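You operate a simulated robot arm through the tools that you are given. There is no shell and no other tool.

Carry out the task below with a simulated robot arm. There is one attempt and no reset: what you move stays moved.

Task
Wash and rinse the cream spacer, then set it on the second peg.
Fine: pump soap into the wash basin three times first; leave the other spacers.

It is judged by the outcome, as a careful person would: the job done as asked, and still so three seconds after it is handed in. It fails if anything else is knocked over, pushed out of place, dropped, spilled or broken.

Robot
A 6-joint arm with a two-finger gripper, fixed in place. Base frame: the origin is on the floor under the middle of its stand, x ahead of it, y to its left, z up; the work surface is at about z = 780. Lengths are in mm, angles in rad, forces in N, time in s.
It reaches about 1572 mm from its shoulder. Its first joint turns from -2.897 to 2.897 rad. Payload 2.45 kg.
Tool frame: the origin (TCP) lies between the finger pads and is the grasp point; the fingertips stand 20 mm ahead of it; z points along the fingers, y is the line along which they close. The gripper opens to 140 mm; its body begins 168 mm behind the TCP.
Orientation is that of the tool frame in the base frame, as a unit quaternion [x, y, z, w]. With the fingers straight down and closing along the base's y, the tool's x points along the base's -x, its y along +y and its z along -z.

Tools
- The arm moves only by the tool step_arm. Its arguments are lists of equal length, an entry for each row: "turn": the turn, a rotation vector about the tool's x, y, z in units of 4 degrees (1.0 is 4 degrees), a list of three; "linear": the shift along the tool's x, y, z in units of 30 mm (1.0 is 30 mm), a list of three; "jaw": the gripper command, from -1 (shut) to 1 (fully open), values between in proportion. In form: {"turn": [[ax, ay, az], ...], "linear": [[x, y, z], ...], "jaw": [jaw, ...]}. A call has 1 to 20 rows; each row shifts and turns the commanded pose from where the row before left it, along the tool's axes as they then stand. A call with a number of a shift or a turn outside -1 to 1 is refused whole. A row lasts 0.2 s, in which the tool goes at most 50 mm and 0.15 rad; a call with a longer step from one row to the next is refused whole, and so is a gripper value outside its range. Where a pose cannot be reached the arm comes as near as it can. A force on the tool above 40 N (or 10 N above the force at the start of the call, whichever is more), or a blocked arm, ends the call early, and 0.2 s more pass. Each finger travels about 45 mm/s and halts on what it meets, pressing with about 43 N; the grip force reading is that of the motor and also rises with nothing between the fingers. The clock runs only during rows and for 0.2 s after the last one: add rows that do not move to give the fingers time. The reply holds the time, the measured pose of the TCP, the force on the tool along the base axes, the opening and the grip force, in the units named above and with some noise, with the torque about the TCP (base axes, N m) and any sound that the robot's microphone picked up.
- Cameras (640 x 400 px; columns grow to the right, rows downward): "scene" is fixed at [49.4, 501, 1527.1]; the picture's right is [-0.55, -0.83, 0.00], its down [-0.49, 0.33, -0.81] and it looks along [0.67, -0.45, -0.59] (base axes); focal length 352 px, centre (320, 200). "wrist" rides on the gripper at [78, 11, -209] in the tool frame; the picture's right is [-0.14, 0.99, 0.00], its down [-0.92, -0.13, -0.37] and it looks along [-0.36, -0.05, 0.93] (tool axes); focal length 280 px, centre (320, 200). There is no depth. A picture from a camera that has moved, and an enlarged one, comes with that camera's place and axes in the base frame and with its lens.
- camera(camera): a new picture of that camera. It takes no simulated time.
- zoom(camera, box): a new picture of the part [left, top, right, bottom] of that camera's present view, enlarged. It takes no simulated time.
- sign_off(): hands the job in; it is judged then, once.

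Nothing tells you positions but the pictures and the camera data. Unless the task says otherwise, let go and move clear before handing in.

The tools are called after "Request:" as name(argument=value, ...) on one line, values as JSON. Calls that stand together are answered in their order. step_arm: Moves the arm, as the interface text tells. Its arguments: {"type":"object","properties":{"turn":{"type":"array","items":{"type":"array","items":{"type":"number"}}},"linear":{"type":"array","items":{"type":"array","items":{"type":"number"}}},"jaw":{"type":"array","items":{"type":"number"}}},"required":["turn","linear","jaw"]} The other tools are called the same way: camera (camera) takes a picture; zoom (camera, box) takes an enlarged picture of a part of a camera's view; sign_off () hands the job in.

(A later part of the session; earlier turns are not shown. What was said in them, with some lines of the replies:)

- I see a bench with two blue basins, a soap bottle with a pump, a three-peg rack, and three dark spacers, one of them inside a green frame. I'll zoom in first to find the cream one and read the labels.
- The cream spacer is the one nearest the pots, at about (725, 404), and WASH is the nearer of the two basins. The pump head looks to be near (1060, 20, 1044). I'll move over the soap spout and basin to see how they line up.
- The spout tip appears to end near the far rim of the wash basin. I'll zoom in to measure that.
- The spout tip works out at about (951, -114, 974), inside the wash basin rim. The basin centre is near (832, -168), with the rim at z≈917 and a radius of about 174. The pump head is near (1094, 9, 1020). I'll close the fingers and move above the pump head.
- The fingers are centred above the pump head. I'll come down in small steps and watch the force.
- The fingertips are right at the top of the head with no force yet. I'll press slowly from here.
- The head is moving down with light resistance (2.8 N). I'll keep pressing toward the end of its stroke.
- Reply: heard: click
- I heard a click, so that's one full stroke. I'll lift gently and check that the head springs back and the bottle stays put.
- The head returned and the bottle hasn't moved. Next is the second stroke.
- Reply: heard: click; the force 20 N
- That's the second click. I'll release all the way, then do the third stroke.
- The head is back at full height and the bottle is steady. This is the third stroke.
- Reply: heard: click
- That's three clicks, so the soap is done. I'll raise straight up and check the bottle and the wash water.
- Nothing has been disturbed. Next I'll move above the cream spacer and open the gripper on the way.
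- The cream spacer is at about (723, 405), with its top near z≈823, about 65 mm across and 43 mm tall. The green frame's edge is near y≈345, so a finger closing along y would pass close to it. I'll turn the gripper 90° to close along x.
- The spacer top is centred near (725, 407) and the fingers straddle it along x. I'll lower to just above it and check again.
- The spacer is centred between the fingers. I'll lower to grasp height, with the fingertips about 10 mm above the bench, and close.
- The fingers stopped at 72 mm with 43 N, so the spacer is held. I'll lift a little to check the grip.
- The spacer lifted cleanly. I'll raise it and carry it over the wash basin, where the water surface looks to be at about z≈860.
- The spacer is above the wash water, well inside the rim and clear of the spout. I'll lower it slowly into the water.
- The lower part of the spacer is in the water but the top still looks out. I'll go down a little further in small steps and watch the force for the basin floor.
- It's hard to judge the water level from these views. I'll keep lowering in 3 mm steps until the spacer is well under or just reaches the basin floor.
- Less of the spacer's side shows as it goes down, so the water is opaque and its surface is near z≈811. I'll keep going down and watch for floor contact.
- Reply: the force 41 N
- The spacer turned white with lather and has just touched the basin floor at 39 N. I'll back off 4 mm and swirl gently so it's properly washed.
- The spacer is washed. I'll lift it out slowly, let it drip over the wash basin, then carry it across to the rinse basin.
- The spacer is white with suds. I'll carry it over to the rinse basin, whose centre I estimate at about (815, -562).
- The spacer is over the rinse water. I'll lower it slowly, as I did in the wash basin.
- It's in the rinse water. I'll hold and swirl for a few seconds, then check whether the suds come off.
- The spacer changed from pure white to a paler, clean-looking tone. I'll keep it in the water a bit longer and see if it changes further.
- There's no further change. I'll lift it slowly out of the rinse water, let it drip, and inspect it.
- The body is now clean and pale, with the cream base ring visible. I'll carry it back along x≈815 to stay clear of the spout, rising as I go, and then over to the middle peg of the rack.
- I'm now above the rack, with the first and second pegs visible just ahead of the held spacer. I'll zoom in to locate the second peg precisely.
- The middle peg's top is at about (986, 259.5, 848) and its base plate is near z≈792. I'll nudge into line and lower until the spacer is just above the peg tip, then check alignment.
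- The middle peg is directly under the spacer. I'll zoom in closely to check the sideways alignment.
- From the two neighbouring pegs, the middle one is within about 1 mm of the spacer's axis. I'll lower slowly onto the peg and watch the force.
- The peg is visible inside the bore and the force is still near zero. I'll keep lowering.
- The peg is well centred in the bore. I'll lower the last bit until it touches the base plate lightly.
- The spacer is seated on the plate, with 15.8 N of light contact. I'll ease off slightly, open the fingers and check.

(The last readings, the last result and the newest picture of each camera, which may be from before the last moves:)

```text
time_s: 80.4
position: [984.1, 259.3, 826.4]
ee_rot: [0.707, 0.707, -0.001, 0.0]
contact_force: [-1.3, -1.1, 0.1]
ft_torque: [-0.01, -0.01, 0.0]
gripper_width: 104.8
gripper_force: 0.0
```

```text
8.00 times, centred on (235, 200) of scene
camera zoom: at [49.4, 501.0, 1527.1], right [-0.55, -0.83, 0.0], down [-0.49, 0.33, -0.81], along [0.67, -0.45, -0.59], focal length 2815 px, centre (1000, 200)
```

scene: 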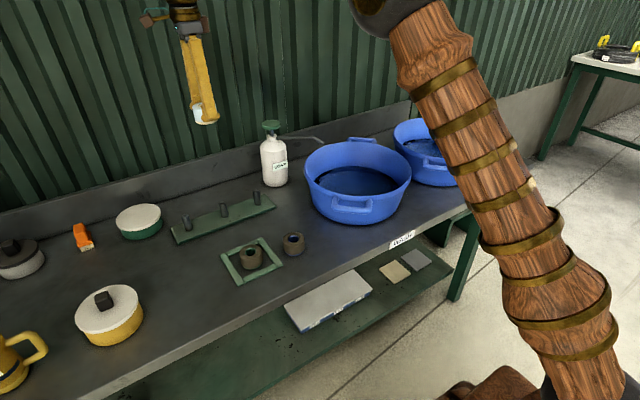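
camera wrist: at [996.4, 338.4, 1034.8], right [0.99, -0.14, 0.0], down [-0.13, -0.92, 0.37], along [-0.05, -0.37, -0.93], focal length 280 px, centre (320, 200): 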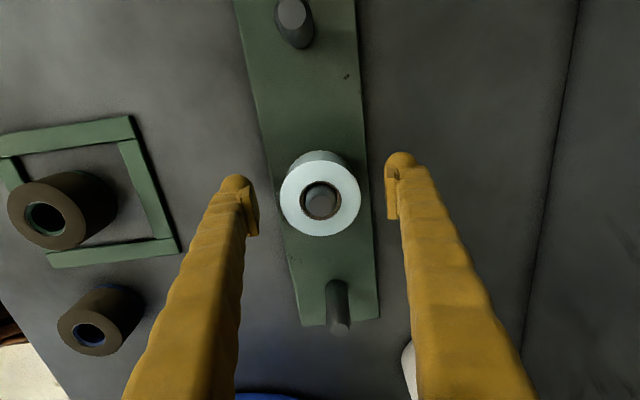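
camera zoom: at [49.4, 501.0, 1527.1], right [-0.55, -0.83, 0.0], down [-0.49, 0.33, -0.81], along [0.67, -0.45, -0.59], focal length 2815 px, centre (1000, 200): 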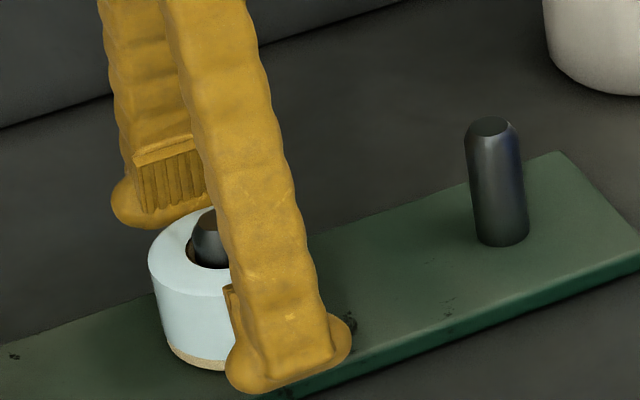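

The spacer is on the middle peg and the fingers are clear of it. I'll rise straight up and away.

Request:
step_arm(turn=[[0, 0, 0], [0, 0, 0], [0, 0, 0], [0, 0, 0], [0, 0, 0], [0, 0, 0], [0, 0, 0], [0, 0, 0], [0, 0, 0], [0, 0, 0], [0, 0, 0], [0, 0, 0], [0, 0, 0], [0, 0, 0]], linear=[[0, 0, 0], [0, 0, -0.3], [0, 0, -0.5], [0, 0, -0.8], [0, 0, -0.9], [0, 0, -0.9], [0, 0, -0.9], [0, 0, -1], [0, 0, -1], [0, 0, -1], [0, 0, -1], [0, 0, -1], [0, 0, -1], [0, 0, 0]], jaw=[0.7, 0.7, 0.7, 0.7, 0.7, 0.7, 0.7, 0.7, 0.7, 0.7, 0.7, 0.7, 0.7, 0.7])

Request:
camera(camera="scene")

Request:
zoom(camera="scene", box=[165, 170, 325, 290])

Request:
camera(camera="wrist")

```text
time_s: 83.4
position: [985.3, 259.0, 1134.9]
ee_rot: [0.707, 0.707, 0.0, 0.0]
contact_force: [0.1, -0.6, 0.1]
ft_torque: [-0.02, 0.01, 0.06]
gripper_width: 119.0
gripper_force: 0.0
```

```text
taken
```

scene: 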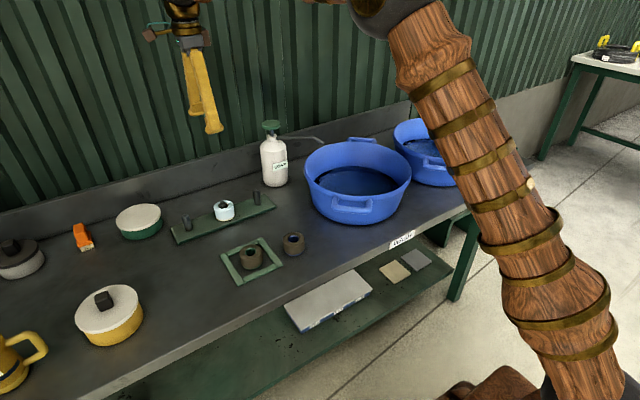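

```text
3.33 times, centred on (245, 230) of scene
camera zoom: at [49.4, 501.0, 1527.1], right [-0.55, -0.83, 0.0], down [-0.49, 0.33, -0.81], along [0.67, -0.45, -0.59], focal length 1173 px, centre (570, 100)
```

zoom: 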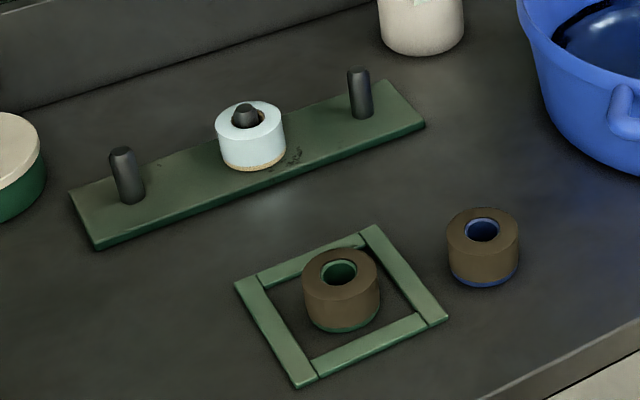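

```text
taken
camera wrist: at [996.5, 337.9, 1342.7], right [0.99, -0.14, 0.0], down [-0.13, -0.92, 0.37], along [-0.05, -0.37, -0.93], focal length 280 px, centre (320, 200)
```

wrist: 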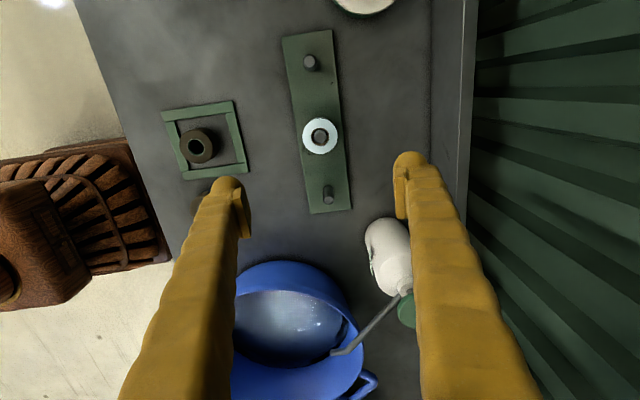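

The spacer is seated on the middle peg and the other spacers and the bottle look untouched. I'll take one last close look at how clean it is, and check the basins.

Request:
zoom(camera="scene", box=[205, 190, 245, 230])

Request:
zoom(camera="wrist", box=[280, 100, 360, 170])

Request:
zoom(camera="scene", box=[250, 100, 470, 230])

```text
10.00 times, centred on (225, 210) of scene
camera zoom: at [49.4, 501.0, 1527.1], right [-0.55, -0.83, 0.0], down [-0.49, 0.33, -0.81], along [0.67, -0.45, -0.59], focal length 3519 px, centre (1270, 100)
```

zoom: 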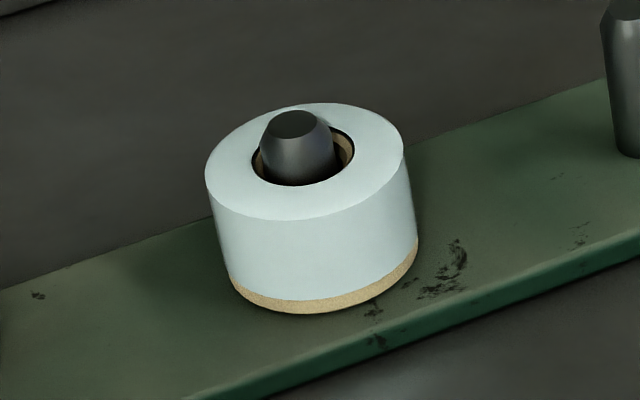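

```text
5.71 times, centred on (320, 135) of wrist
camera zoom: at [996.5, 337.9, 1342.7], right [0.99, -0.14, 0.0], down [-0.13, -0.92, 0.37], along [-0.05, -0.37, -0.93], focal length 1602 px, centre (320, 571)
```

zoom: 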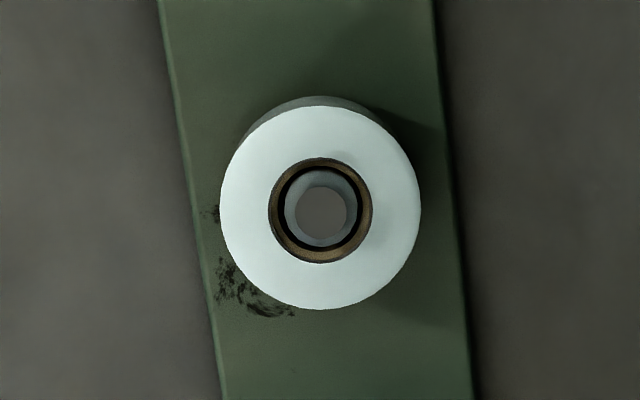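

```text
2.91 times, centred on (360, 165) of scene
camera zoom: at [49.4, 501.0, 1527.1], right [-0.55, -0.83, 0.0], down [-0.49, 0.33, -0.81], along [0.67, -0.45, -0.59], focal length 1024 px, centre (204, 302)
```

zoom: 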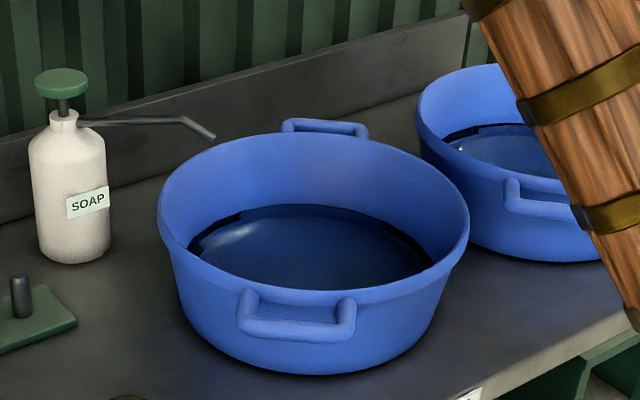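

The cream spacer sits flat on the middle peg with no grime or suds showing. The bottle, basins and other spacers are where they were, and the gripper is clear, so I'm handing in.

Request:
sign_off()

```text
The job is handed in.
```

The cream spacer is washed, rinsed and sitting flat on the second (middle) peg, and I've handed the job in. I don't have a verdict yet.

- **Soap:** I pumped three times before washing. Each press gave one click, and the spout was over the wash basin.
- **Wash:** the grime turned to white lather in the wash basin. The spacer touched the basin floor once, at about 39 N, and I backed off straight away. The water was too shallow to cover it completely.
- **Rinse:** after a few seconds of swirling, the white suds were gone and the body was pale and clean, with its cream base ring showing.
- **Everything else:** the other two spacers, the soap bottle and both basins look to be where they started. I saw nothing spilled, and the gripper is open and clear above the rack.
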